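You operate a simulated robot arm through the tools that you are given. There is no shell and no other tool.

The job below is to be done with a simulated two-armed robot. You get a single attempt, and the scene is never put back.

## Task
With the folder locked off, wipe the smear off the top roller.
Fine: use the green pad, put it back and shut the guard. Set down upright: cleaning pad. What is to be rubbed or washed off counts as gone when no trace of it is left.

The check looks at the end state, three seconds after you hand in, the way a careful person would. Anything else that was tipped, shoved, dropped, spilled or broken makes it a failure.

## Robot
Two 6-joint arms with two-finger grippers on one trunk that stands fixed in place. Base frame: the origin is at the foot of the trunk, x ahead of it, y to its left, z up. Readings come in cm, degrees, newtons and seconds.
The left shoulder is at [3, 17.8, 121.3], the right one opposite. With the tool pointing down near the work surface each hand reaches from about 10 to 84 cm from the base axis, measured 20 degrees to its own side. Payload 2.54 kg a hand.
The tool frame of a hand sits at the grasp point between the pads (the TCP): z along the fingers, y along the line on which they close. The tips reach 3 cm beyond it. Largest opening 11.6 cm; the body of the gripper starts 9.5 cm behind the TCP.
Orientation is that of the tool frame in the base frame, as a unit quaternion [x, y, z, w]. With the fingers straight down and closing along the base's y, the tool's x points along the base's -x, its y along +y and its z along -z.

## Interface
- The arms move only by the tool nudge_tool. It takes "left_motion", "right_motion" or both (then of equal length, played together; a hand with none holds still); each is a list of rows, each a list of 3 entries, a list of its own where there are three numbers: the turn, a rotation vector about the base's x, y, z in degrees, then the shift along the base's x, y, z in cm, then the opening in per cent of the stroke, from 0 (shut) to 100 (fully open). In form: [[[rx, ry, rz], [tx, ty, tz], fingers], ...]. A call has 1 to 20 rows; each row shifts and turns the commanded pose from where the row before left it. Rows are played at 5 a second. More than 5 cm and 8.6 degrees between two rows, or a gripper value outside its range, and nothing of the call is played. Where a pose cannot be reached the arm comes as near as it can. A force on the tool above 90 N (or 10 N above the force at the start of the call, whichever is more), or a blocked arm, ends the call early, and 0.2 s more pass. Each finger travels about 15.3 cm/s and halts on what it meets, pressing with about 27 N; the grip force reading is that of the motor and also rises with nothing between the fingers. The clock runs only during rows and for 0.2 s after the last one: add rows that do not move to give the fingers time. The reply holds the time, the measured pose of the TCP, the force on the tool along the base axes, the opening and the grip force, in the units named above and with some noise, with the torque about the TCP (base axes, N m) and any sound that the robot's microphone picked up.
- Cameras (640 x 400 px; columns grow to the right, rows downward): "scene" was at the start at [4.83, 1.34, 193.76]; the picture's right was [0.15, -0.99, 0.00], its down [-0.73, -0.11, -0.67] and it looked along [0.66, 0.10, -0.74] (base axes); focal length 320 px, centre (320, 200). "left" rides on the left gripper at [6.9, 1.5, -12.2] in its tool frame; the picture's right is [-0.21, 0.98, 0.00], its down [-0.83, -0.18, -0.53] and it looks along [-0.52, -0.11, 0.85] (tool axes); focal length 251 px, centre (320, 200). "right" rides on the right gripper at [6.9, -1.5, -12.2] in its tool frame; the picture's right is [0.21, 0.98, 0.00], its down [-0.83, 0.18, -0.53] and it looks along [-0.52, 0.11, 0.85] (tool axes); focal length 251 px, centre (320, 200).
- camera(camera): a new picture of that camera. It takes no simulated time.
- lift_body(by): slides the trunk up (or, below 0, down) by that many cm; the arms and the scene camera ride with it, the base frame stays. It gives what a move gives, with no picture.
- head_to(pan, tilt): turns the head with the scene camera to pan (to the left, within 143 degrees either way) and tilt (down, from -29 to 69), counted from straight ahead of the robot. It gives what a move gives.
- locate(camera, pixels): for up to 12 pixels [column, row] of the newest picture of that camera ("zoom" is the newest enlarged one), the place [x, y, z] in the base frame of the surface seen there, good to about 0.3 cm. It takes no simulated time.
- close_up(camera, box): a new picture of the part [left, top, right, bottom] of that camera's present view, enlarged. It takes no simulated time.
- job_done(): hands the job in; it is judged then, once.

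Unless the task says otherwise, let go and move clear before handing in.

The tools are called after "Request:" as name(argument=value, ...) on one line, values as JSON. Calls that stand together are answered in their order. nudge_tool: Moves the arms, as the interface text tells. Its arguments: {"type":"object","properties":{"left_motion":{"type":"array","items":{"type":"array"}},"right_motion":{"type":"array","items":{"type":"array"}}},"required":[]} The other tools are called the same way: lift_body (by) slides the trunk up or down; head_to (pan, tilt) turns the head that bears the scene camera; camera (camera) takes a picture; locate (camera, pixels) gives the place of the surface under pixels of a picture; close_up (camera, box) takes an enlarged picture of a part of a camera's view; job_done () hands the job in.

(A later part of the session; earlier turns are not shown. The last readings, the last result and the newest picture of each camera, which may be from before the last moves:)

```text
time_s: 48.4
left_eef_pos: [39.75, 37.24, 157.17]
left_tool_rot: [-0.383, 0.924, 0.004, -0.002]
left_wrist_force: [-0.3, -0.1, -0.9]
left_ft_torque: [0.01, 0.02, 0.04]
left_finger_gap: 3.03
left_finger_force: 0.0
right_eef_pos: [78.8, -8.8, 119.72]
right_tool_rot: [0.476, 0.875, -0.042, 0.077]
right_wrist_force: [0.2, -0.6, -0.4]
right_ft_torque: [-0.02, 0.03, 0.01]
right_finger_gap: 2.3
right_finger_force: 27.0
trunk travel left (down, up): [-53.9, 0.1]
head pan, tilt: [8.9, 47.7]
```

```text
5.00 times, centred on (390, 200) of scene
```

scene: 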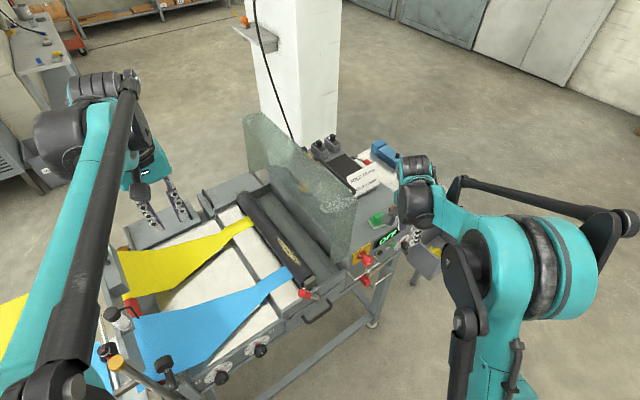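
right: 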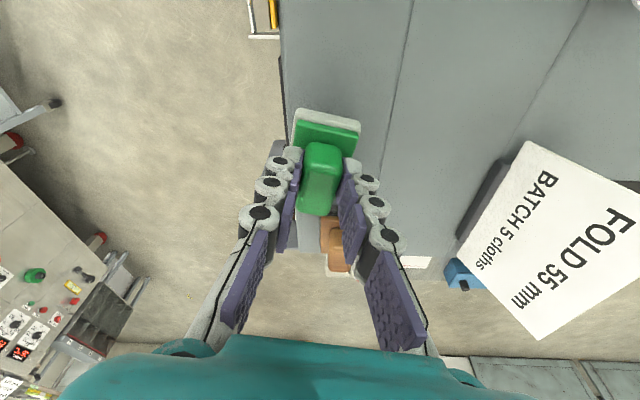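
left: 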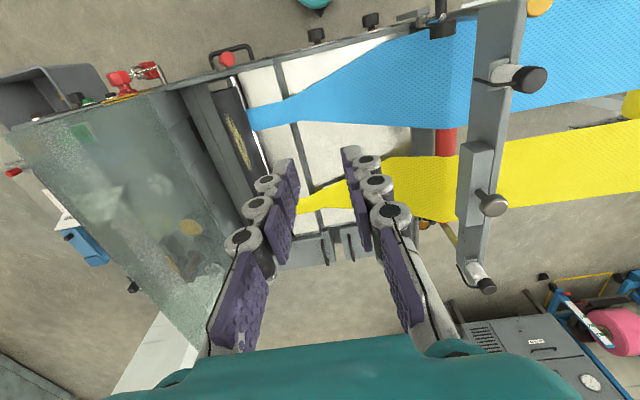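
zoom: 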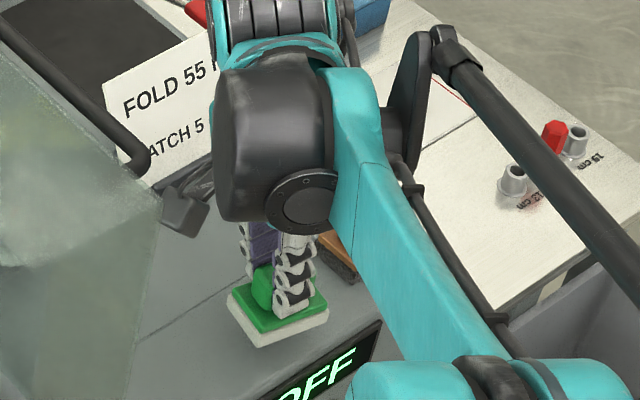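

The pad is securely held and lifted. I carry it up and out in front of the guard's edge, then across to the roller side, turning 12° so it lines up with the roller.

Request:
nudge_tool(right_motion=[[[0, 0, 0], [-0.5, -0.3, 2], 0], [[0, 0, 0], [-1, -1, 3], 0], [[0, 0, 0], [-1.5, -1.5, 3], 0], [[0, 0, 0], [-2.5, -2.5, 1], 0], [[0, 0, 0], [-2.8, -2.8, 0], 0], [[0, 0, 1.5], [-2.75, 2.75, 0], 0], [[0, 0, 1.5], [-2.75, 2.75, 0], 0], [[0, 0, 1.5], [-2.75, 2.75, 0], 0], [[0, 0, 1.5], [-2.75, 2.75, 0], 0], [[0, 0, 1.5], [-2.75, 2.75, 0], 0], [[0, 0, 1.5], [-2.75, 2.75, 0], 0], [[0, 0, 1.5], [-2.75, 2.75, 0], 0], [[0, 0, 1.5], [-2.75, 2.75, 0], 0], [[0, 0, 0], [0, 0, 0], 0]])

Request:
camera(camera="right")

Request:
camera(camera="scene")

```text
time_s: 51.4
left_eef_pos: [40.09, 37.14, 157.07]
left_tool_rot: [-0.383, 0.924, 0.003, -0.001]
left_wrist_force: [0.1, 0.4, 0.3]
left_ft_torque: [0.0, -0.01, 0.0]
left_finger_gap: 3.01
left_finger_force: 0.1
right_eef_pos: [48.44, 5.09, 128.97]
right_tool_rot: [0.383, 0.92, -0.033, 0.08]
right_wrist_force: [0.4, -0.3, -0.5]
right_ft_torque: [0.03, 0.0, -0.03]
right_finger_gap: 2.28
right_finger_force: 26.9
trunk travel left (down, up): [-53.9, 0.1]
head pan, tilt: [8.9, 47.7]
```

```text
taken
```

right: 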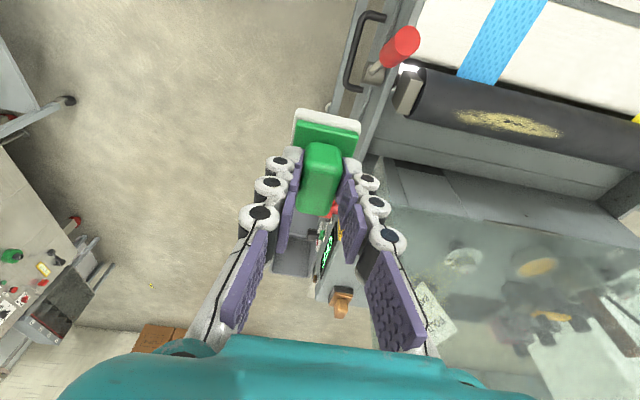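

```text
taken
```

scene: 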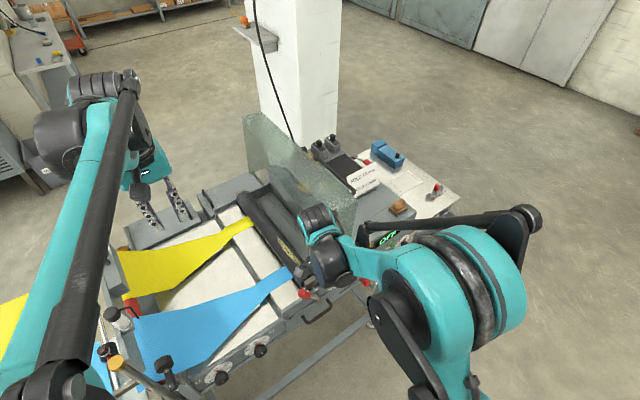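

The pad is held in front of the roller; from the right camera the smear is at (458–562,112–135) and the roller edges are clear. I locate them for accurate wiping.

Request:
close_up(camera="right", box=[390, 50, 640, 190])

Request:
locate(camera="right", pixels=[[458, 112], [485, 115], [510, 122], [535, 126], [562, 132], [510, 112], [510, 134], [500, 88], [500, 142], [500, 120], [540, 100], [540, 148]])

Request:
locate(camera="right", pixels=[[440, 75], [440, 120], [440, 95], [500, 100], [500, 110], [500, 130], [500, 136], [580, 110], [580, 130], [580, 155], [405, 95], [425, 95]])

```text
2.56 times, centred on (515, 120) of right
```

zoom: 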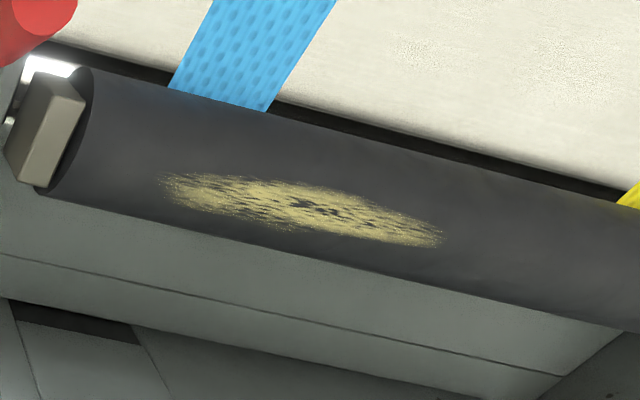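

```text
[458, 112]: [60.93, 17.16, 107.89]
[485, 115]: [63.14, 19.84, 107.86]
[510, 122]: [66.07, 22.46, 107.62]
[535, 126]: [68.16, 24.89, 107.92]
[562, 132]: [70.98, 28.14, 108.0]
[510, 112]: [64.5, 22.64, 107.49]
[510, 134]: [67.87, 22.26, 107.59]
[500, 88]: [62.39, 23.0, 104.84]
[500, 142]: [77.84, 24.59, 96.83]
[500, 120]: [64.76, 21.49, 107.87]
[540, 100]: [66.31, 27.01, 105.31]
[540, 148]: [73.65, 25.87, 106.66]
```

```text
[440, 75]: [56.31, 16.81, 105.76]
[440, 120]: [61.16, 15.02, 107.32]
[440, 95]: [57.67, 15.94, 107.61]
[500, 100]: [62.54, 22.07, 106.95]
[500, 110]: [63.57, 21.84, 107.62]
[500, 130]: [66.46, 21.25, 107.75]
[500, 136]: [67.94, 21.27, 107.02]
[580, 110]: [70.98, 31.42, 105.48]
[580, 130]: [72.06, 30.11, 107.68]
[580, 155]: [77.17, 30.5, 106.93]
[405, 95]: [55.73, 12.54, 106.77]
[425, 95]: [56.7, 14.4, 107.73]
```

The roller fits a circle centred at t≈31.0, z≈104.75 with R≈3.2 (top z≈107.95), and the smear spans s≈55–70, t≈29.7–32.1. I move the pad over the front part of the smear.

Request:
nudge_tool(right_motion=[[[0, 0, 0], [2.64, 2.64, -1], 0], [[0, 0, 0], [2.64, 2.64, -1], 0], [[0, 0, 0], [2.64, 2.64, -2], 0], [[0, 0, 0], [2.64, 2.64, -2], 0], [[0, 0, 0], [2.64, 2.64, -2.5], 0], [[0, 0, 0], [0, 0, -3], 0], [[0, 0, 0], [0, 0, 0], 0]])

Request:
camera(camera="right")

Request:
camera(camera="scene")

Request:
camera(camera="left")

```text
time_s: 53.0
left_eef_pos: [39.83, 37.18, 157.15]
left_tool_rot: [-0.382, 0.924, 0.002, -0.002]
left_wrist_force: [0.1, 0.0, 0.0]
left_ft_torque: [0.04, -0.01, 0.02]
left_finger_gap: 2.98
left_finger_force: 0.1
right_eef_pos: [61.8, 18.38, 117.21]
right_tool_rot: [0.383, 0.92, -0.033, 0.081]
right_wrist_force: [0.0, -0.2, -0.6]
right_ft_torque: [0.0, -0.02, 0.0]
right_finger_gap: 2.3
right_finger_force: 26.4
trunk travel left (down, up): [-53.9, 0.1]
head pan, tilt: [8.9, 47.7]
```

```text
taken
```

right: 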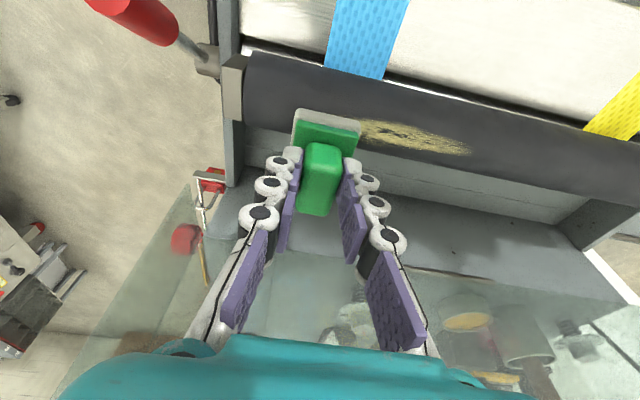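

```text
taken
```

scene: 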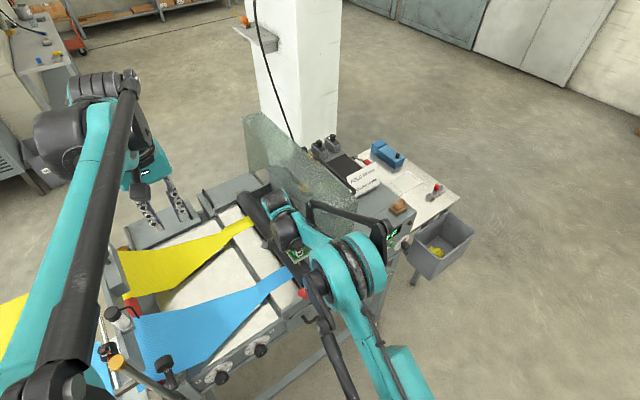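

```text
taken
```

left: 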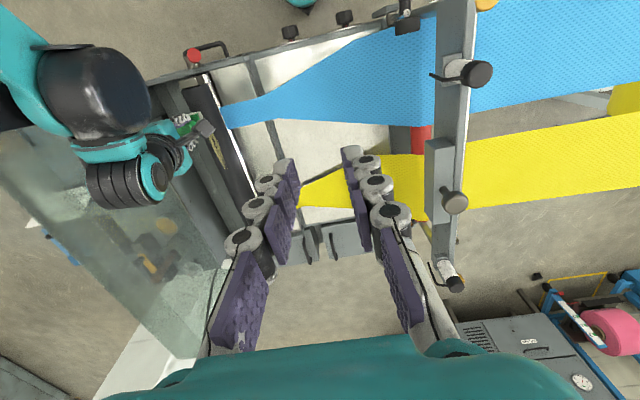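

The pad is above the roller with no contact. The right wrist's black joint (left picture (120,185)) may be near the opened guard, so I check clearances by locating.

Request:
locate(camera="left", pixels=[[120, 190], [150, 175], [95, 195], [90, 90], [185, 125], [200, 130], [40, 60], [110, 240], [180, 260], [150, 150], [60, 130], [75, 150]])

Request:
close_up(camera="left", box=[0, 0, 260, 300])

Request:
close_up(camera="scene", box=[240, 170, 420, 330])

Request:
locate(camera="scene", pixels=[[285, 225], [275, 200], [320, 205], [345, 212], [375, 230], [340, 280], [300, 250], [330, 245], [370, 265], [355, 200], [300, 262], [310, 230]])

```text
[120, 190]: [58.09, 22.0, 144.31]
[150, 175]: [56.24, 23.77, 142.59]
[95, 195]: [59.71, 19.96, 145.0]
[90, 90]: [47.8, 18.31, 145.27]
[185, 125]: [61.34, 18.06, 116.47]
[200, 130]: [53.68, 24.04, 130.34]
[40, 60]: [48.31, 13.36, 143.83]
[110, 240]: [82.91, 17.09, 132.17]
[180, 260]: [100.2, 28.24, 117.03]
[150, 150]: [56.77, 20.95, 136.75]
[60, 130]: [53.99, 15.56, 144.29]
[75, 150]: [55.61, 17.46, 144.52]
```

```text
1.33 times, centred on (130, 150) of left
```

zoom: 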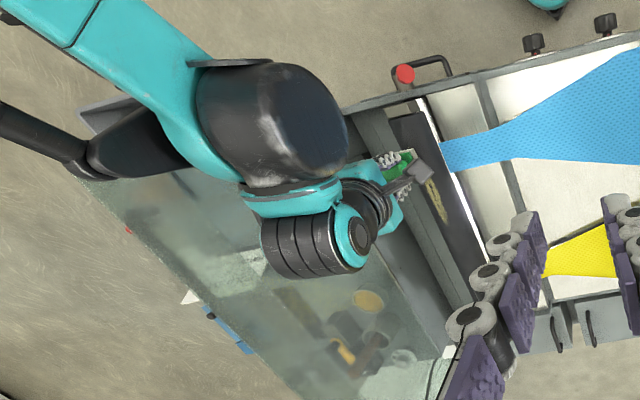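

```text
2.50 times, centred on (330, 250) of scene
```

zoom: 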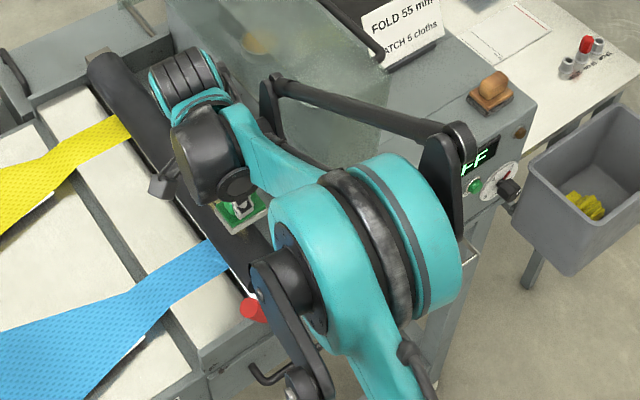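

```text
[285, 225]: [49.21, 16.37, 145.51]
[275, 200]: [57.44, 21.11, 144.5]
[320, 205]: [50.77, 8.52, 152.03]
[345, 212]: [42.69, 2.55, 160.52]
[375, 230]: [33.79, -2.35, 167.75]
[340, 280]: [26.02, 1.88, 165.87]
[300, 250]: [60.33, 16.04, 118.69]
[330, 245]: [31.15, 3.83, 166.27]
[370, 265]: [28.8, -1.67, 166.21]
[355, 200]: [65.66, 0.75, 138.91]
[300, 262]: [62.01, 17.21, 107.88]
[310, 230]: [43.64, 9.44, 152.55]
```

The right wrist and forearm are at t≤30, well clear of the guard. I lower the pad to just above the roller.

Request:
nudge_tool(right_motion=[[[0, 0, 0], [0, 0, -1.5], 0], [[0, 0, 0], [0, 0, -1.2], 0], [[0, 0, 0], [0, 0, -0.3], 0], [[0, 0, 0], [0, 0, -0.2], 0], [[0, 0, 0], [0, 0, 0], 0]])

Request:
close_up(camera="right", box=[230, 40, 500, 240])

```text
time_s: 54.2
left_eef_pos: [39.8, 37.17, 157.05]
left_tool_rot: [-0.383, 0.924, 0.003, -0.002]
left_wrist_force: [-0.1, -0.9, 0.3]
left_ft_torque: [-0.01, -0.01, 0.03]
left_finger_gap: 3.04
left_finger_force: 0.0
right_eef_pos: [61.54, 18.4, 114.12]
right_tool_rot: [0.382, 0.92, -0.033, 0.08]
right_wrist_force: [-0.5, -0.2, -0.3]
right_ft_torque: [0.04, 0.02, -0.02]
right_finger_gap: 2.32
right_finger_force: 27.1
trunk travel left (down, up): [-53.9, 0.1]
head pan, tilt: [8.9, 47.7]
```

```text
2.00 times, centred on (365, 140) of right
```

zoom: 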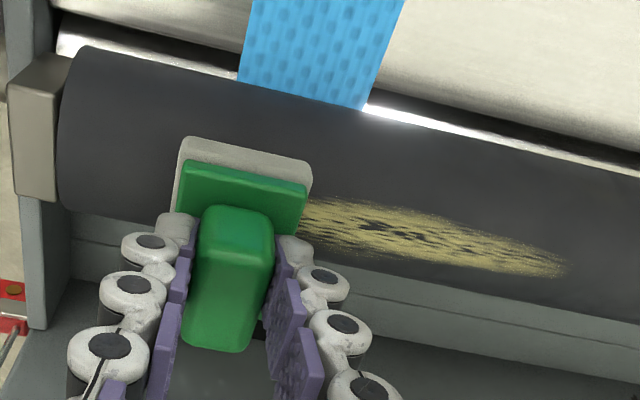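

No contact yet (force ≈0) with the pad right above the roller. I lower in small steps until I feel it.

Request:
nudge_tool(right_motion=[[[0, 0, 0], [0, 0, -0.2], 0], [[0, 0, 0], [0, 0, -0.15], 0], [[0, 0, 0], [0, 0, 0], 0]])

```text
time_s: 55.0
left_eef_pos: [39.83, 37.22, 157.05]
left_tool_rot: [-0.383, 0.924, 0.003, -0.001]
left_wrist_force: [-0.7, 1.3, 0.0]
left_ft_torque: [-0.01, -0.01, -0.02]
left_finger_gap: 3.0
left_finger_force: 0.0
right_eef_pos: [61.7, 18.42, 113.66]
right_tool_rot: [0.383, 0.92, -0.033, 0.08]
right_wrist_force: [-0.8, 0.1, -0.1]
right_ft_torque: [0.01, 0.02, -0.04]
right_finger_gap: 2.26
right_finger_force: 26.4
trunk travel left (down, up): [-53.9, 0.1]
head pan, tilt: [8.9, 47.7]
```

Request:
nudge_tool(right_motion=[[[0, 0, 0], [0, 0, -0.15], 0], [[0, 0, 0], [0, 0, -0.15], 0], [[0, 0, 0], [0, 0, 0], 0]])

```text
time_s: 55.8
left_eef_pos: [39.84, 37.28, 157.21]
left_tool_rot: [-0.383, 0.924, 0.002, -0.002]
left_wrist_force: [0.0, 0.1, 0.1]
left_ft_torque: [-0.01, -0.02, -0.01]
left_finger_gap: 3.02
left_finger_force: 0.1
right_eef_pos: [61.63, 18.46, 113.68]
right_tool_rot: [0.382, 0.92, -0.033, 0.081]
right_wrist_force: [5.3, 4.7, 23.3]
right_ft_torque: [0.01, -0.32, 0.02]
right_finger_gap: 2.3
right_finger_force: 27.2
trunk travel left (down, up): [-53.9, 0.1]
head pan, tilt: [8.9, 47.7]
```

Contact: 23 N upward at z≈113.66. I ease off a little and make the first stroke along the roller with the pad flat.

Request:
nudge_tool(right_motion=[[[0, 0, 0], [0, 0, 0.1], 0], [[0, 0, 0], [-0.9, -0.9, 0], 0], [[0, 0, 0], [1.2, 1.2, 0], 0], [[0, 0, 0], [1.4, 1.4, 0], 0], [[0, 0, 0], [1.4, 1.4, 0], 0], [[0, 0, 0], [1.4, 1.4, 0], 0], [[0, 0, 0], [1.4, 1.4, 0], 0], [[0, 0, 0], [1.4, 1.4, 0], 0], [[0, 0, 0], [1.4, 1.4, 0], 0], [[0, 0, 0], [1.0, 1.0, 0], 0], [[0, 0, 0], [0, 0, 0], 0]])

Request:
camera(camera="right")

Request:
close_up(camera="left", box=[150, 50, 290, 230])

```text
time_s: 58.2
left_eef_pos: [39.87, 37.18, 157.23]
left_tool_rot: [-0.382, 0.924, 0.001, -0.002]
left_wrist_force: [-0.6, -0.1, -0.2]
left_ft_torque: [-0.02, 0.02, -0.03]
left_finger_gap: 3.02
left_finger_force: 0.0
right_eef_pos: [66.4, 23.7, 115.49]
right_tool_rot: [0.382, 0.92, -0.033, 0.08]
right_wrist_force: [-0.6, 0.4, -0.3]
right_ft_torque: [-0.01, 0.01, 0.04]
right_finger_gap: 2.27
right_finger_force: 26.7
right hand out of reach, approached as far as the arm can: row 6, 7, 8, 9, 10
trunk travel left (down, up): [-53.9, 0.1]
head pan, tilt: [8.9, 47.7]
```

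```text
taken
```

right: 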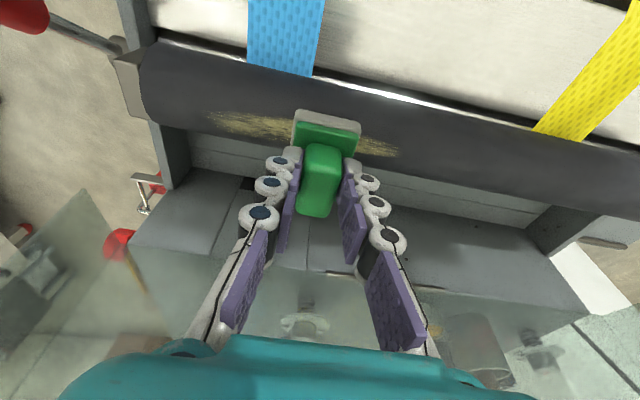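

```text
2.22 times, centred on (220, 140) of left
```

zoom: 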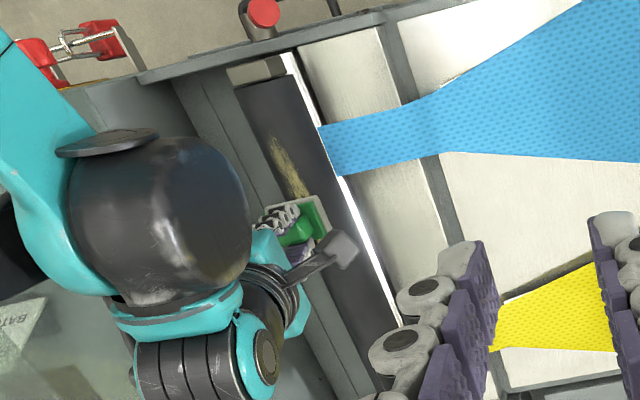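

The first flat stroke went well up to s≈64, then the arm reached its limit and the pad lifted off (z 115.5). The smear in its path looks thinner; I'll turn the hand 90° so the tilt extends the reach along the roller and the pad's long side lies along it.

Request:
nudge_tool(right_motion=[[[0, 0, 0], [-1.8, -1.8, 1.3], 0], [[0, 0, 0], [-1.8, -1.8, 1.3], 0], [[0, 0, 8.2], [0, 0, 0], 0], [[0, 0, 8.2], [0, 0, 0], 0], [[0, 0, 8.2], [0, 0, 0], 0], [[0, 0, 8.2], [0, 0, 0], 0], [[0, 0, 8.2], [0, 0, 0], 0], [[0, 0, 8.2], [0, 0, 0], 0], [[0, 0, 8.2], [0, 0, 0], 0], [[0, 0, 8.2], [0, 0, 0], 0], [[0, 0, 8.2], [0, 0, 0], 0], [[0, 0, 8.2], [0, 0, 0], 0], [[0, 0, 8.0], [0, 0, 0], 0], [[0, 0, 0], [0, 0, 0], 0]])

Request:
camera(camera="right")

Request:
camera(camera="scene")

Request:
close_up(camera="left", box=[100, 30, 290, 230])

```text
time_s: 61.2
left_eef_pos: [39.82, 37.19, 157.16]
left_tool_rot: [-0.383, 0.924, 0.002, -0.001]
left_wrist_force: [-1.2, -0.7, 0.5]
left_ft_torque: [0.02, 0.05, 0.03]
left_finger_gap: 3.03
left_finger_force: 0.1
right_eef_pos: [62.56, 20.29, 118.02]
right_tool_rot: [-0.381, 0.921, 0.033, 0.08]
right_wrist_force: [0.0, 0.0, -0.1]
right_ft_torque: [0.02, -0.04, -0.02]
right_finger_gap: 2.31
right_finger_force: 27.1
trunk travel left (down, up): [-53.9, 0.1]
head pan, tilt: [8.9, 47.7]
```

```text
taken
```

right: 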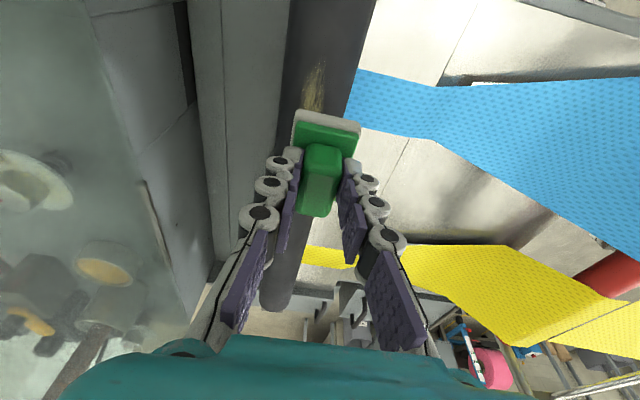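

```text
taken
```

scene: 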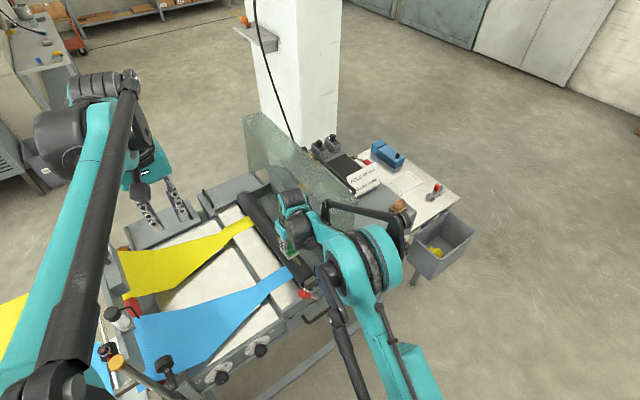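

```text
2.00 times, centred on (195, 130) of left
```

zoom: 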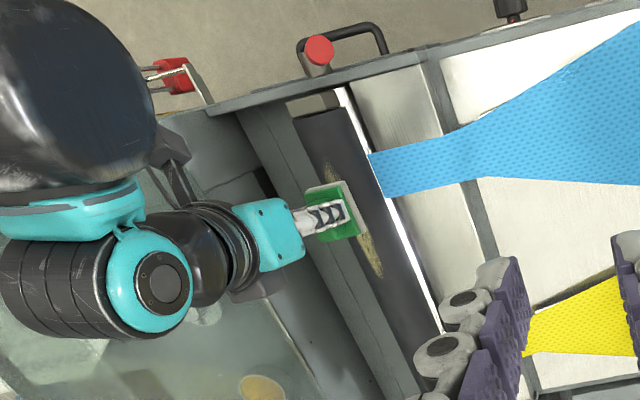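

The pad's long side now lies along the roller. The wrist appears on the guard side, so I check its distance from the guard before going on.

Request:
camera(camera="left")

Request:
locate(camera="left", pixels=[[110, 170], [60, 150], [60, 185], [140, 155], [170, 145], [45, 70], [115, 115], [30, 200], [90, 190], [200, 140], [215, 165], [195, 105]])

Request:
close_up(camera="left", box=[180, 70, 240, 190])

Request:
close_up(camera="right", box=[250, 40, 390, 260])

```text
taken
```

left: 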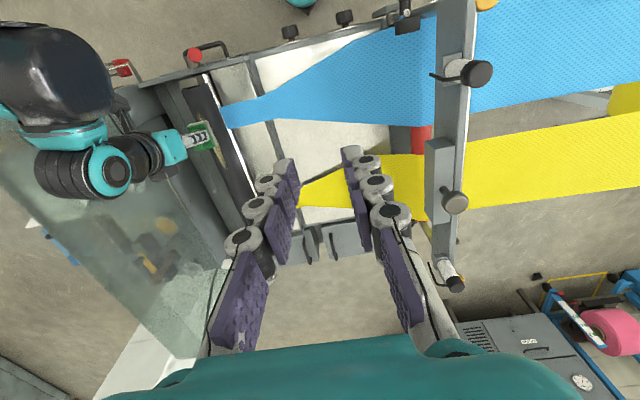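

```text
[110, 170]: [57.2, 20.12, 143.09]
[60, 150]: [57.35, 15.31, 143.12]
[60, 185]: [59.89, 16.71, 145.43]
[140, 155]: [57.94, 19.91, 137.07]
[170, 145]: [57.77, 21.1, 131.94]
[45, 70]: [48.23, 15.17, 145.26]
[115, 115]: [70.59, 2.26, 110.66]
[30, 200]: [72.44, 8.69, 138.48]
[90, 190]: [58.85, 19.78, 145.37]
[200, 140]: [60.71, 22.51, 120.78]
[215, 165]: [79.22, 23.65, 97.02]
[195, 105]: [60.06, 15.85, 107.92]
```

```text
3.33 times, centred on (210, 130) of left
```

zoom: 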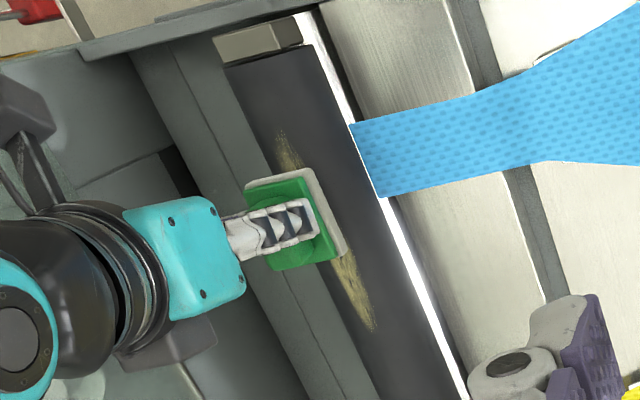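

```text
1.82 times, centred on (320, 150) of right
```

zoom: 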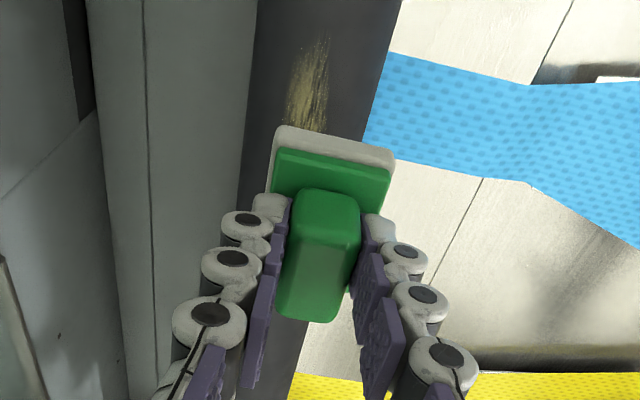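

The wrist is at t≈30, 15 cm clear of the guard plate, and the pad is level. I centre it over the roller and lower to just above contact.

Request:
nudge_tool(right_motion=[[[0, 0, 0], [0.78, -0.78, -2], 0], [[0, 0, 0], [0, 0, -1.5], 0], [[0, 0, 0], [0, 0, -0.5], 0], [[0, 0, 0], [0, 0, -0.2], 0], [[0, 0, 0], [0, 0, 0], 0]])

```text
time_s: 62.4
left_eef_pos: [39.8, 37.29, 157.08]
left_tool_rot: [-0.382, 0.924, 0.002, -0.002]
left_wrist_force: [-0.6, 0.2, 0.4]
left_ft_torque: [0.0, -0.02, -0.04]
left_finger_gap: 3.03
left_finger_force: 0.0
right_eef_pos: [63.23, 19.57, 113.85]
right_tool_rot: [-0.38, 0.921, 0.034, 0.08]
right_wrist_force: [-0.1, 1.0, -0.4]
right_ft_torque: [-0.02, 0.04, -0.03]
right_finger_gap: 2.27
right_finger_force: 27.2
trunk travel left (down, up): [-53.9, 0.1]
head pan, tilt: [8.9, 47.7]
```

Request:
nudge_tool(right_motion=[[[0, 0, 0], [0, 0, -0.15], 0], [[0, 0, 0], [0, 0, -0.1], 0], [[0, 0, 0], [0, 0, 0], 0]])

```text
time_s: 63.2
left_eef_pos: [39.93, 37.09, 157.16]
left_tool_rot: [-0.383, 0.924, 0.002, -0.002]
left_wrist_force: [-1.4, 0.0, 0.1]
left_ft_torque: [0.0, 0.0, -0.01]
left_finger_gap: 3.01
left_finger_force: 0.1
right_eef_pos: [63.33, 19.57, 113.64]
right_tool_rot: [-0.38, 0.921, 0.033, 0.081]
right_wrist_force: [3.0, 2.2, 5.7]
right_ft_torque: [0.08, -0.18, -0.01]
right_finger_gap: 2.27
right_finger_force: 27.1
trunk travel left (down, up): [-53.9, 0.1]
head pan, tilt: [8.9, 47.7]
```

Light contact of 5.7 N. I press slightly more and rub back and forth along the roller.

Request:
nudge_tool(right_motion=[[[0, 0, 0], [0, 0, -0.06], 0], [[0, 0, 0], [-1.1, -1.1, 0], 0], [[0, 0, 0], [1.2, 1.2, 0], 0], [[0, 0, 0], [1.2, 1.2, 0], 0], [[0, 0, 0], [1.2, 1.2, 0], 0], [[0, 0, 0], [1.2, 1.2, 0], 0], [[0, 0, 0], [1.2, 1.2, 0], 0], [[0, 0, 0], [1.0, 1.0, 0], 0], [[0, 0, 0], [0, 0, 0], 0]])

Request:
camera(camera="right")

Request:
close_up(camera="left", box=[170, 60, 260, 200])

```text
time_s: 65.2
left_eef_pos: [39.74, 37.29, 157.16]
left_tool_rot: [-0.382, 0.924, 0.001, -0.002]
left_wrist_force: [-0.6, -0.7, 1.0]
left_ft_torque: [0.04, 0.01, 0.01]
left_finger_gap: 2.99
left_finger_force: 0.1
right_eef_pos: [68.61, 24.94, 113.79]
right_tool_rot: [-0.381, 0.92, 0.034, 0.082]
right_wrist_force: [0.3, 0.7, -0.3]
right_ft_torque: [-0.02, -0.04, 0.01]
right_finger_gap: 2.27
right_finger_force: 27.3
right hand out of reach, approached as far as the arm can: row 8
trunk travel left (down, up): [-53.9, 0.1]
head pan, tilt: [8.9, 47.7]
```

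```text
taken
```

right: 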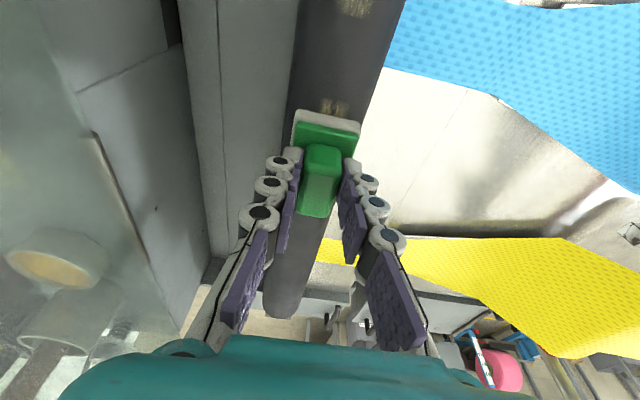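

```text
2.86 times, centred on (215, 130) of left
```

zoom: 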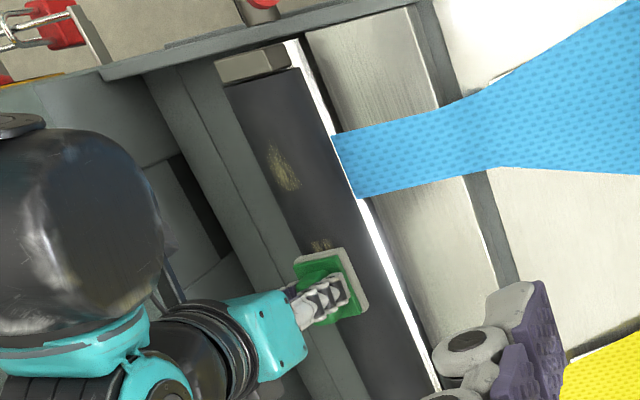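

Rubbing works: the middle of the smear is gone, with a blob left near the front (zoom (283,170)) and a trace by the pad (320,245). I stroke back towards the front end with the same pressure.

Request:
nudge_tool(right_motion=[[[0, 0, 0], [-0.3, -0.3, -0.15], 0], [[0, 0, 0], [-0.3, -0.3, -0.1], 0], [[0, 0, 0], [-1.2, -1.2, 0], 0], [[0, 0, 0], [-1.2, -1.2, 0], 0], [[0, 0, 0], [-1.2, -1.2, 0], 0], [[0, 0, 0], [-1.2, -1.2, 0], 0], [[0, 0, 0], [-1.2, -1.2, 0], 0], [[0, 0, 0], [-1.2, -1.2, 0], 0], [[0, 0, 0], [0, 0, 0], 0]])

Request:
camera(camera="right")

Request:
close_up(camera="left", box=[170, 60, 260, 200])

```text
time_s: 67.2
left_eef_pos: [39.76, 37.28, 157.12]
left_tool_rot: [-0.383, 0.924, 0.002, -0.002]
left_wrist_force: [0.6, 0.3, 1.2]
left_ft_torque: [-0.02, -0.02, -0.03]
left_finger_gap: 3.01
left_finger_force: 0.1
right_eef_pos: [60.8, 17.13, 113.42]
right_tool_rot: [-0.379, 0.921, 0.033, 0.08]
right_wrist_force: [4.6, 7.2, 15.5]
right_ft_torque: [0.34, -0.31, 0.01]
right_finger_gap: 2.29
right_finger_force: 26.4
trunk travel left (down, up): [-53.9, 0.1]
head pan, tilt: [8.9, 47.7]
```

```text
taken
```

right: 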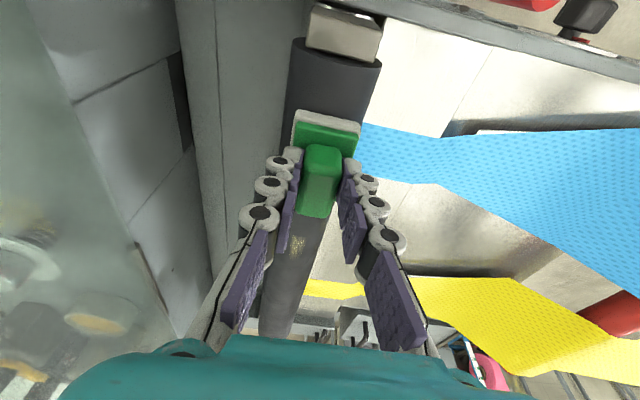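

```text
2.86 times, centred on (215, 130) of left
```

zoom: 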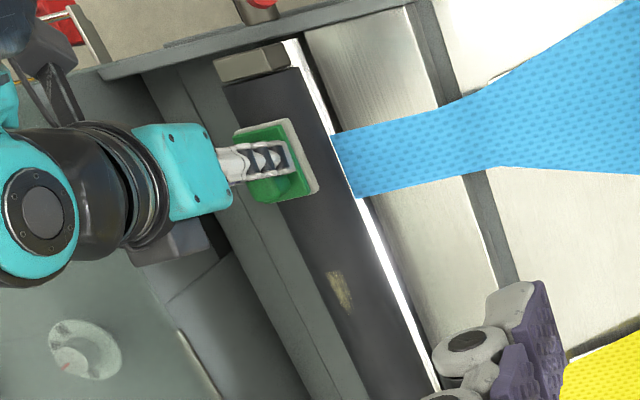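

A patch remains at left picture (222,161) / right picture (298,245). I locate it and stroke the whole length again.

Request:
camera(camera="left")

Request:
locate(camera="left", pixels=[[222, 158], [223, 165], [219, 155]])

Request:
locate(camera="right", pixels=[[298, 240], [298, 250], [340, 90], [340, 55]])

```text
taken
```

left: 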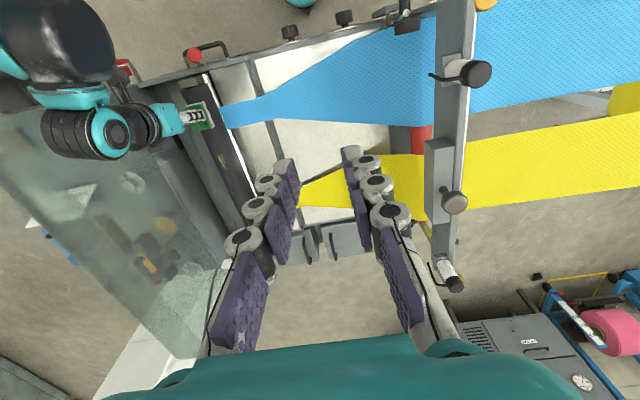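

```text
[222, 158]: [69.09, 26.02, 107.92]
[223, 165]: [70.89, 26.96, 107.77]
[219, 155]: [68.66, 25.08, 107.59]
```

```text
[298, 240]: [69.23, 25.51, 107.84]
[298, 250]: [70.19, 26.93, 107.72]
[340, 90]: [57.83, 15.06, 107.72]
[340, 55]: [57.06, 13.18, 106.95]
```

The residue lies at s≈67–69, just at my reach limit. I stroke up to S≈66.1 keeping it pressed, so the pad's leading end reaches s≈69.5.

Request:
nudge_tool(right_motion=[[[0, 0, 0], [1.2, 1.2, 0.03], 0], [[0, 0, 0], [1.2, 1.2, 0], 0], [[0, 0, 0], [1.2, 1.2, 0], 0], [[0, 0, 0], [1.2, 1.2, 0], 0], [[0, 0, 0], [1.2, 1.2, 0], 0], [[0, 0, 0], [0.9, 0.9, 0], 0], [[0, 0, 0], [0.3, 0.3, 0], 0], [[0, 0, 0], [0.3, 0.3, 0], 0], [[0, 0, 0], [0, 0, 0], 0]])

Request:
camera(camera="right")

Request:
close_up(camera="left", box=[170, 60, 260, 200])

```text
time_s: 69.2
left_eef_pos: [39.93, 37.29, 157.14]
left_tool_rot: [-0.383, 0.924, 0.002, -0.001]
left_wrist_force: [-0.7, 1.1, 0.2]
left_ft_torque: [0.02, 0.01, -0.01]
left_finger_gap: 3.02
left_finger_force: 0.0
right_eef_pos: [68.43, 24.75, 113.52]
right_tool_rot: [-0.38, 0.921, 0.033, 0.081]
right_wrist_force: [-0.9, 0.4, -0.5]
right_ft_torque: [0.0, -0.01, -0.01]
right_finger_gap: 2.26
right_finger_force: 27.2
trunk travel left (down, up): [-53.9, 0.1]
head pan, tilt: [8.9, 47.7]
```

```text
taken
```

right: 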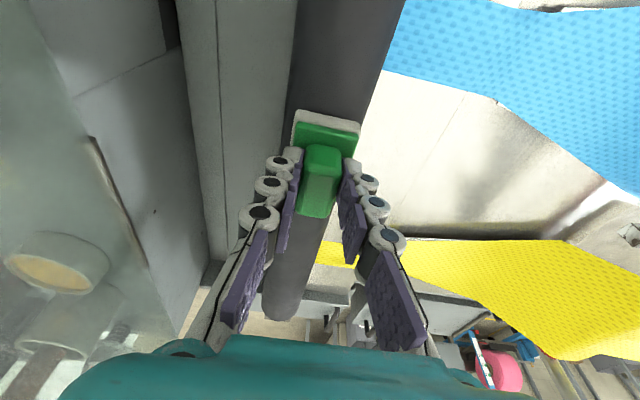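

```text
2.86 times, centred on (215, 130) of left
```

zoom: 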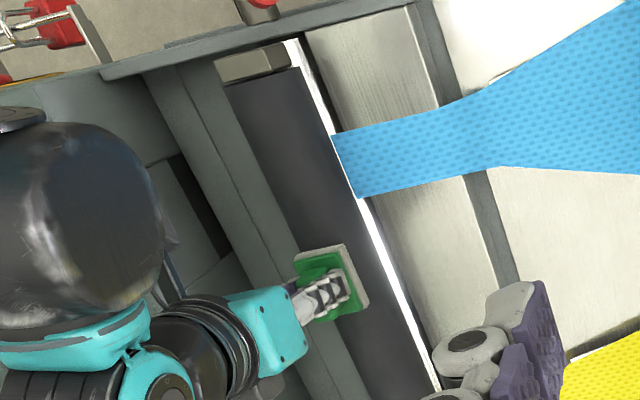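

The front part is clean now, but at the far end I have no contact force. I lower a little until it presses again, then rub in place.

Request:
nudge_tool(right_motion=[[[0, 0, 0], [0, 0, -0.1], 0], [[0, 0, 0], [0, 0, -0.1], 0], [[0, 0, 0], [0, 0, 0], 0]])

```text
time_s: 70.0
left_eef_pos: [39.82, 37.0, 157.15]
left_tool_rot: [-0.383, 0.924, 0.002, -0.002]
left_wrist_force: [-1.0, -0.3, -0.2]
left_ft_torque: [0.01, -0.05, 0.0]
left_finger_gap: 3.04
left_finger_force: 0.1
right_eef_pos: [68.42, 24.72, 113.46]
right_tool_rot: [-0.38, 0.921, 0.033, 0.082]
right_wrist_force: [5.0, 2.2, 13.1]
right_ft_torque: [0.1, -0.33, -0.01]
right_finger_gap: 2.3
right_finger_force: 27.5
trunk travel left (down, up): [-53.9, 0.1]
head pan, tilt: [8.9, 47.7]
```

Contact of 13 N. I rub back and forth over the far end.

Request:
nudge_tool(right_motion=[[[0, 0, 0], [-0.9, -0.9, 0], 0], [[0, 0, 0], [-0.9, -0.9, 0], 0], [[0, 0, 0], [0.9, 0.9, 0], 0], [[0, 0, 0], [0.9, 0.9, 0], 0], [[0, 0, 0], [0.2, 0.2, 0], 0], [[0, 0, 0], [-0.9, -0.9, 0], 0], [[0, 0, 0], [0.9, 0.9, 0], 0], [[0, 0, 0], [0.15, 0.15, 0], 0], [[0, 0, 0], [-1.2, -1.2, 0], 0], [[0, 0, 0], [-1.2, -1.2, 0], 0], [[0, 0, 0], [-1.2, -1.2, 0], 0], [[0, 0, 0], [-1.2, -1.2, 0], 0], [[0, 0, 0], [0, 0, 1.5], 0], [[0, 0, 0], [0, 0, 1.5], 0]])

Request:
camera(camera="right")

Request:
close_up(camera="left", box=[170, 60, 260, 200])

Request:
close_up(camera="right", box=[240, 20, 400, 320])

```text
time_s: 73.0
left_eef_pos: [39.76, 37.01, 157.1]
left_tool_rot: [-0.383, 0.924, 0.002, -0.002]
left_wrist_force: [0.4, 0.5, -0.6]
left_ft_torque: [0.0, -0.03, -0.01]
left_finger_gap: 3.0
left_finger_force: 0.1
right_eef_pos: [63.55, 19.9, 116.63]
right_tool_rot: [-0.381, 0.921, 0.033, 0.081]
right_wrist_force: [-1.0, 1.2, -1.1]
right_ft_torque: [0.01, 0.0, 0.0]
right_finger_gap: 2.28
right_finger_force: 27.1
right hand out of reach, approached as far as the arm can: row 8
trunk travel left (down, up): [-53.9, 0.1]
head pan, tilt: [8.9, 47.7]
```

```text
taken
```

right: 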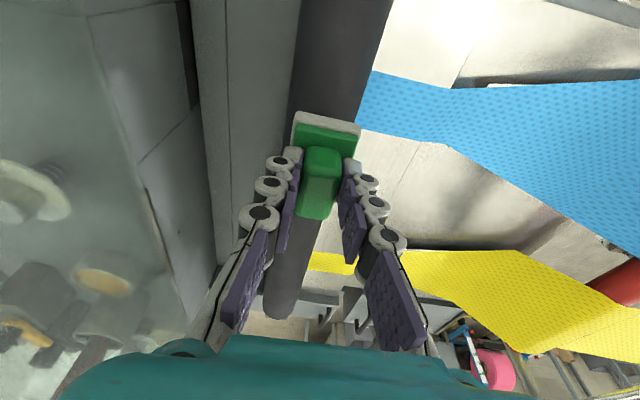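

```text
2.86 times, centred on (215, 130) of left
```

zoom: 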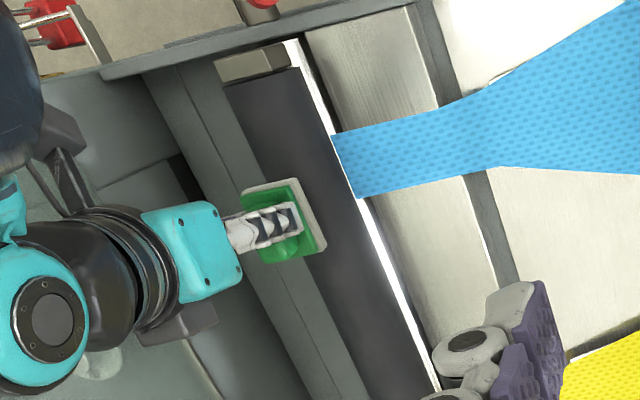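

```text
1.33 times, centred on (320, 170) of right
```

zoom: 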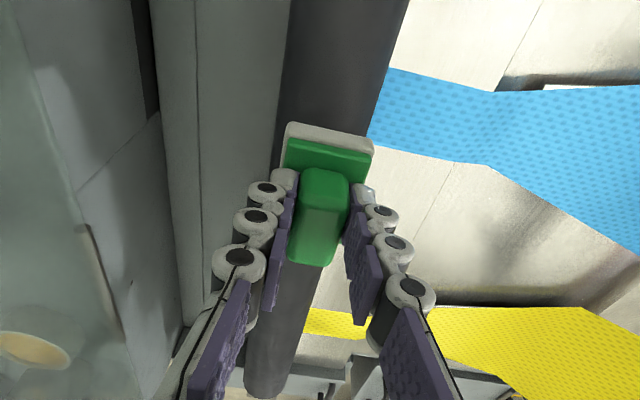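

The roller looks clean in both hand cameras. I lift the pad away in front of the machine so all cameras can inspect the roller for traces.

Request:
nudge_tool(right_motion=[[[0, 0, 0], [-0.5, -0.5, 3], 0], [[0, 0, 0], [-1.5, -1.5, 3], 0], [[0, 0, 0], [-2.8, -2.8, 2], 0], [[0, 0, 0], [-2.8, -2.8, 2], 0], [[0, 0, 0], [-2.8, -2.8, 1], 0], [[0, 0, 0], [-2.8, -2.8, 0], 0], [[0, 0, 0], [-2, -2, 0], 0], [[0, 0, 0], [0, 0, 0], 0]])

Request:
camera(camera="scene")

Request:
close_up(camera="scene", box=[230, 180, 340, 300])

Request:
close_up(camera="left", box=[180, 60, 260, 190])

Request:
camera(camera="right")

```text
time_s: 74.8
left_eef_pos: [39.89, 37.16, 157.08]
left_tool_rot: [-0.383, 0.924, 0.002, -0.002]
left_wrist_force: [-0.2, -0.3, -0.8]
left_ft_torque: [-0.05, 0.0, -0.03]
left_finger_gap: 3.01
left_finger_force: 0.1
right_eef_pos: [48.75, 4.95, 127.42]
right_tool_rot: [-0.38, 0.921, 0.033, 0.081]
right_wrist_force: [-0.1, 0.0, -0.4]
right_ft_torque: [-0.01, 0.01, 0.02]
right_finger_gap: 2.3
right_finger_force: 26.8
trunk travel left (down, up): [-53.9, 0.1]
head pan, tilt: [8.9, 47.7]
```

```text
taken
```

scene: 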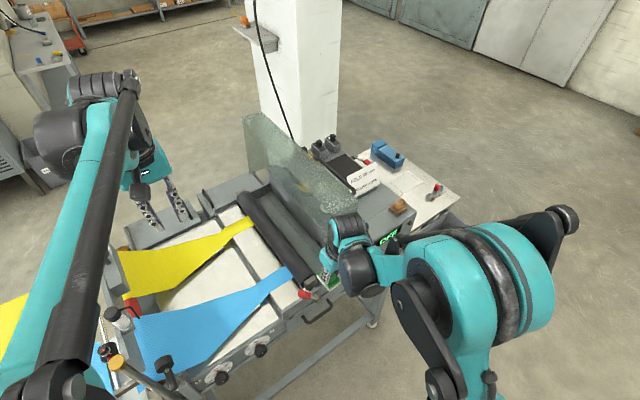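

```text
3.33 times, centred on (285, 240) of scene
```

zoom: 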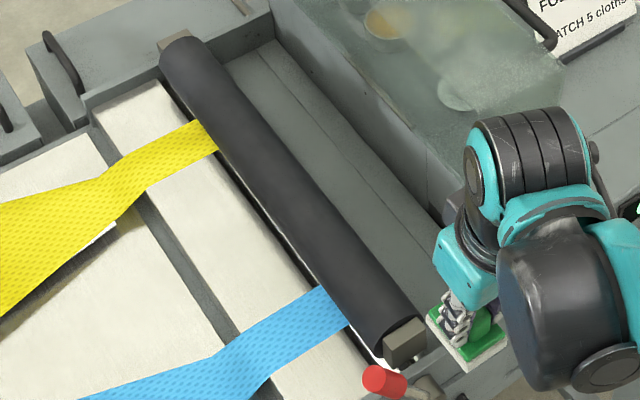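

```text
3.08 times, centred on (220, 125) of left
```

zoom: 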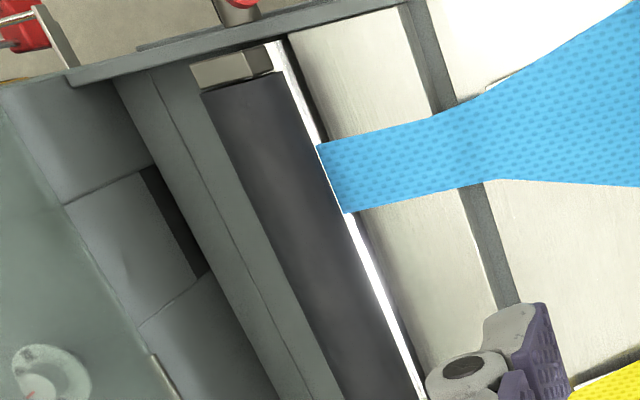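

```text
taken
```

right: 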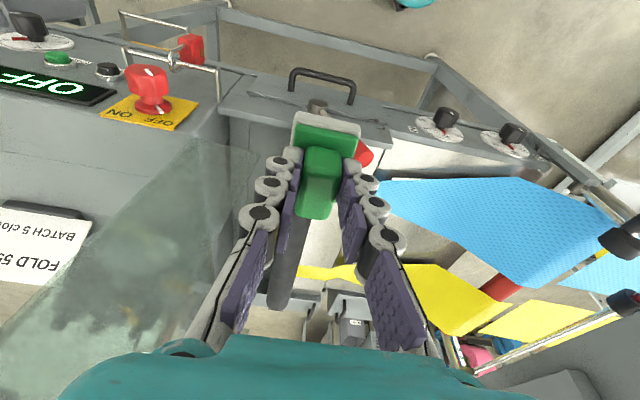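

No smear is visible in these views. I zoom tightly on the former smear area for faint traces.

Request:
close_up(camera="scene", box=[262, 222, 292, 252])

Request:
close_up(camera="scene", box=[282, 245, 312, 275])

Request:
close_up(camera="left", box=[185, 80, 225, 140])

Request:
close_up(camera="left", box=[195, 120, 245, 190])

```text
13.33 times, centred on (277, 237) of scene
```

zoom: 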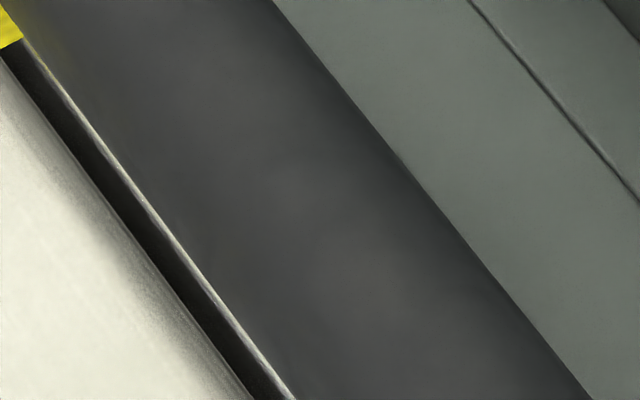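

```text
13.33 times, centred on (297, 260) of scene
```

zoom: 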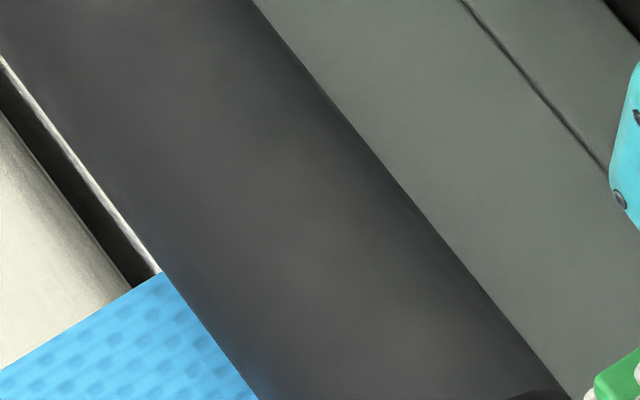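

```text
6.67 times, centred on (205, 110) of left
```

zoom: 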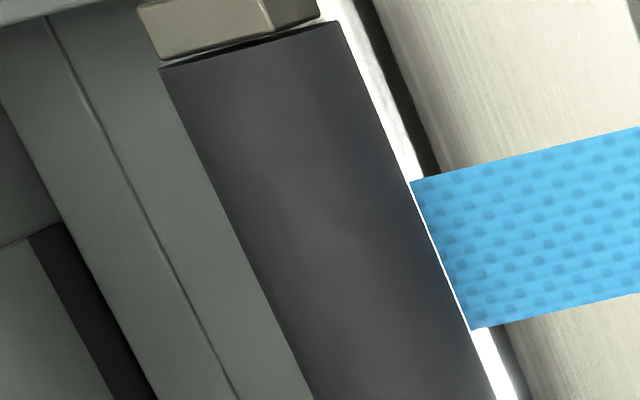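

```text
5.71 times, centred on (220, 155) of left
```

zoom: 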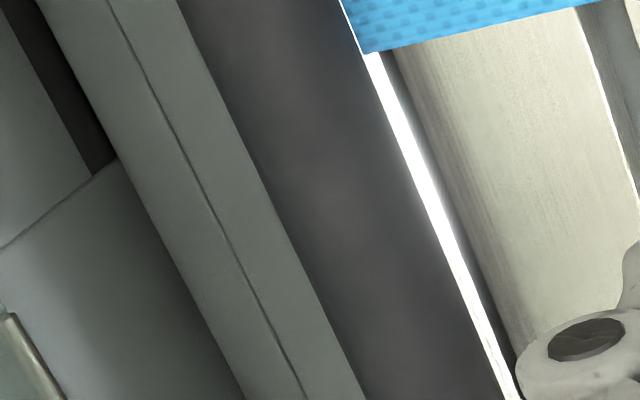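

The roller is clean at high magnification from two cameras. Now I carry the pad back: turning −90° to its original direction while moving across in front of the console.

Request:
nudge_tool(right_motion=[[[0, 0, -8.18], [2.06, -2.06, 0], 0], [[0, 0, -8.18], [2.06, -2.06, 0], 0], [[0, 0, -8.18], [2.06, -2.06, 0], 0], [[0, 0, -8.18], [2.06, -2.06, 0], 0], [[0, 0, -8.18], [2.06, -2.06, 0], 0], [[0, 0, -8.18], [2.06, -2.06, 0], 0], [[0, 0, -8.18], [2.06, -2.06, 0], 0], [[0, 0, -8.18], [2.06, -2.06, -1], 0], [[0, 0, -8.18], [2.06, -2.06, -1.5], 0], [[0, 0, -8.18], [2.06, -2.06, -1.5], 0], [[0, 0, -8.18], [2.06, -2.06, -1.5], 0], [[0, 0, 0], [0, 0, 0], 0]])

Request:
camera(camera="right")

Request:
camera(camera="scene")

```text
time_s: 77.4
left_eef_pos: [39.8, 37.18, 157.16]
left_tool_rot: [-0.383, 0.924, 0.002, -0.002]
left_wrist_force: [0.0, 0.0, 0.0]
left_ft_torque: [0.0, 0.0, 0.04]
left_finger_gap: 3.04
left_finger_force: 0.1
right_eef_pos: [71.2, -18.04, 121.98]
right_tool_rot: [0.383, 0.92, -0.033, 0.081]
right_wrist_force: [0.3, -0.3, 0.1]
right_ft_torque: [-0.03, -0.02, -0.02]
right_finger_gap: 2.27
right_finger_force: 27.2
trunk travel left (down, up): [-53.9, 0.1]
head pan, tilt: [8.9, 47.7]
```

```text
taken
```

right: 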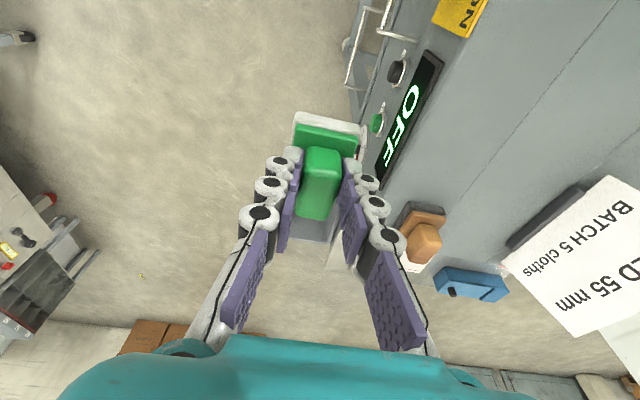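

```text
taken
```

scene: 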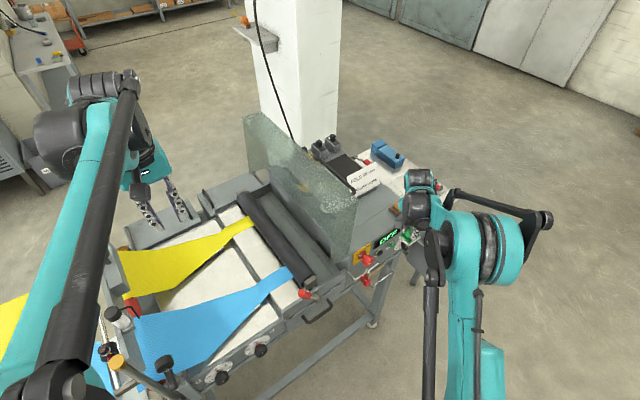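

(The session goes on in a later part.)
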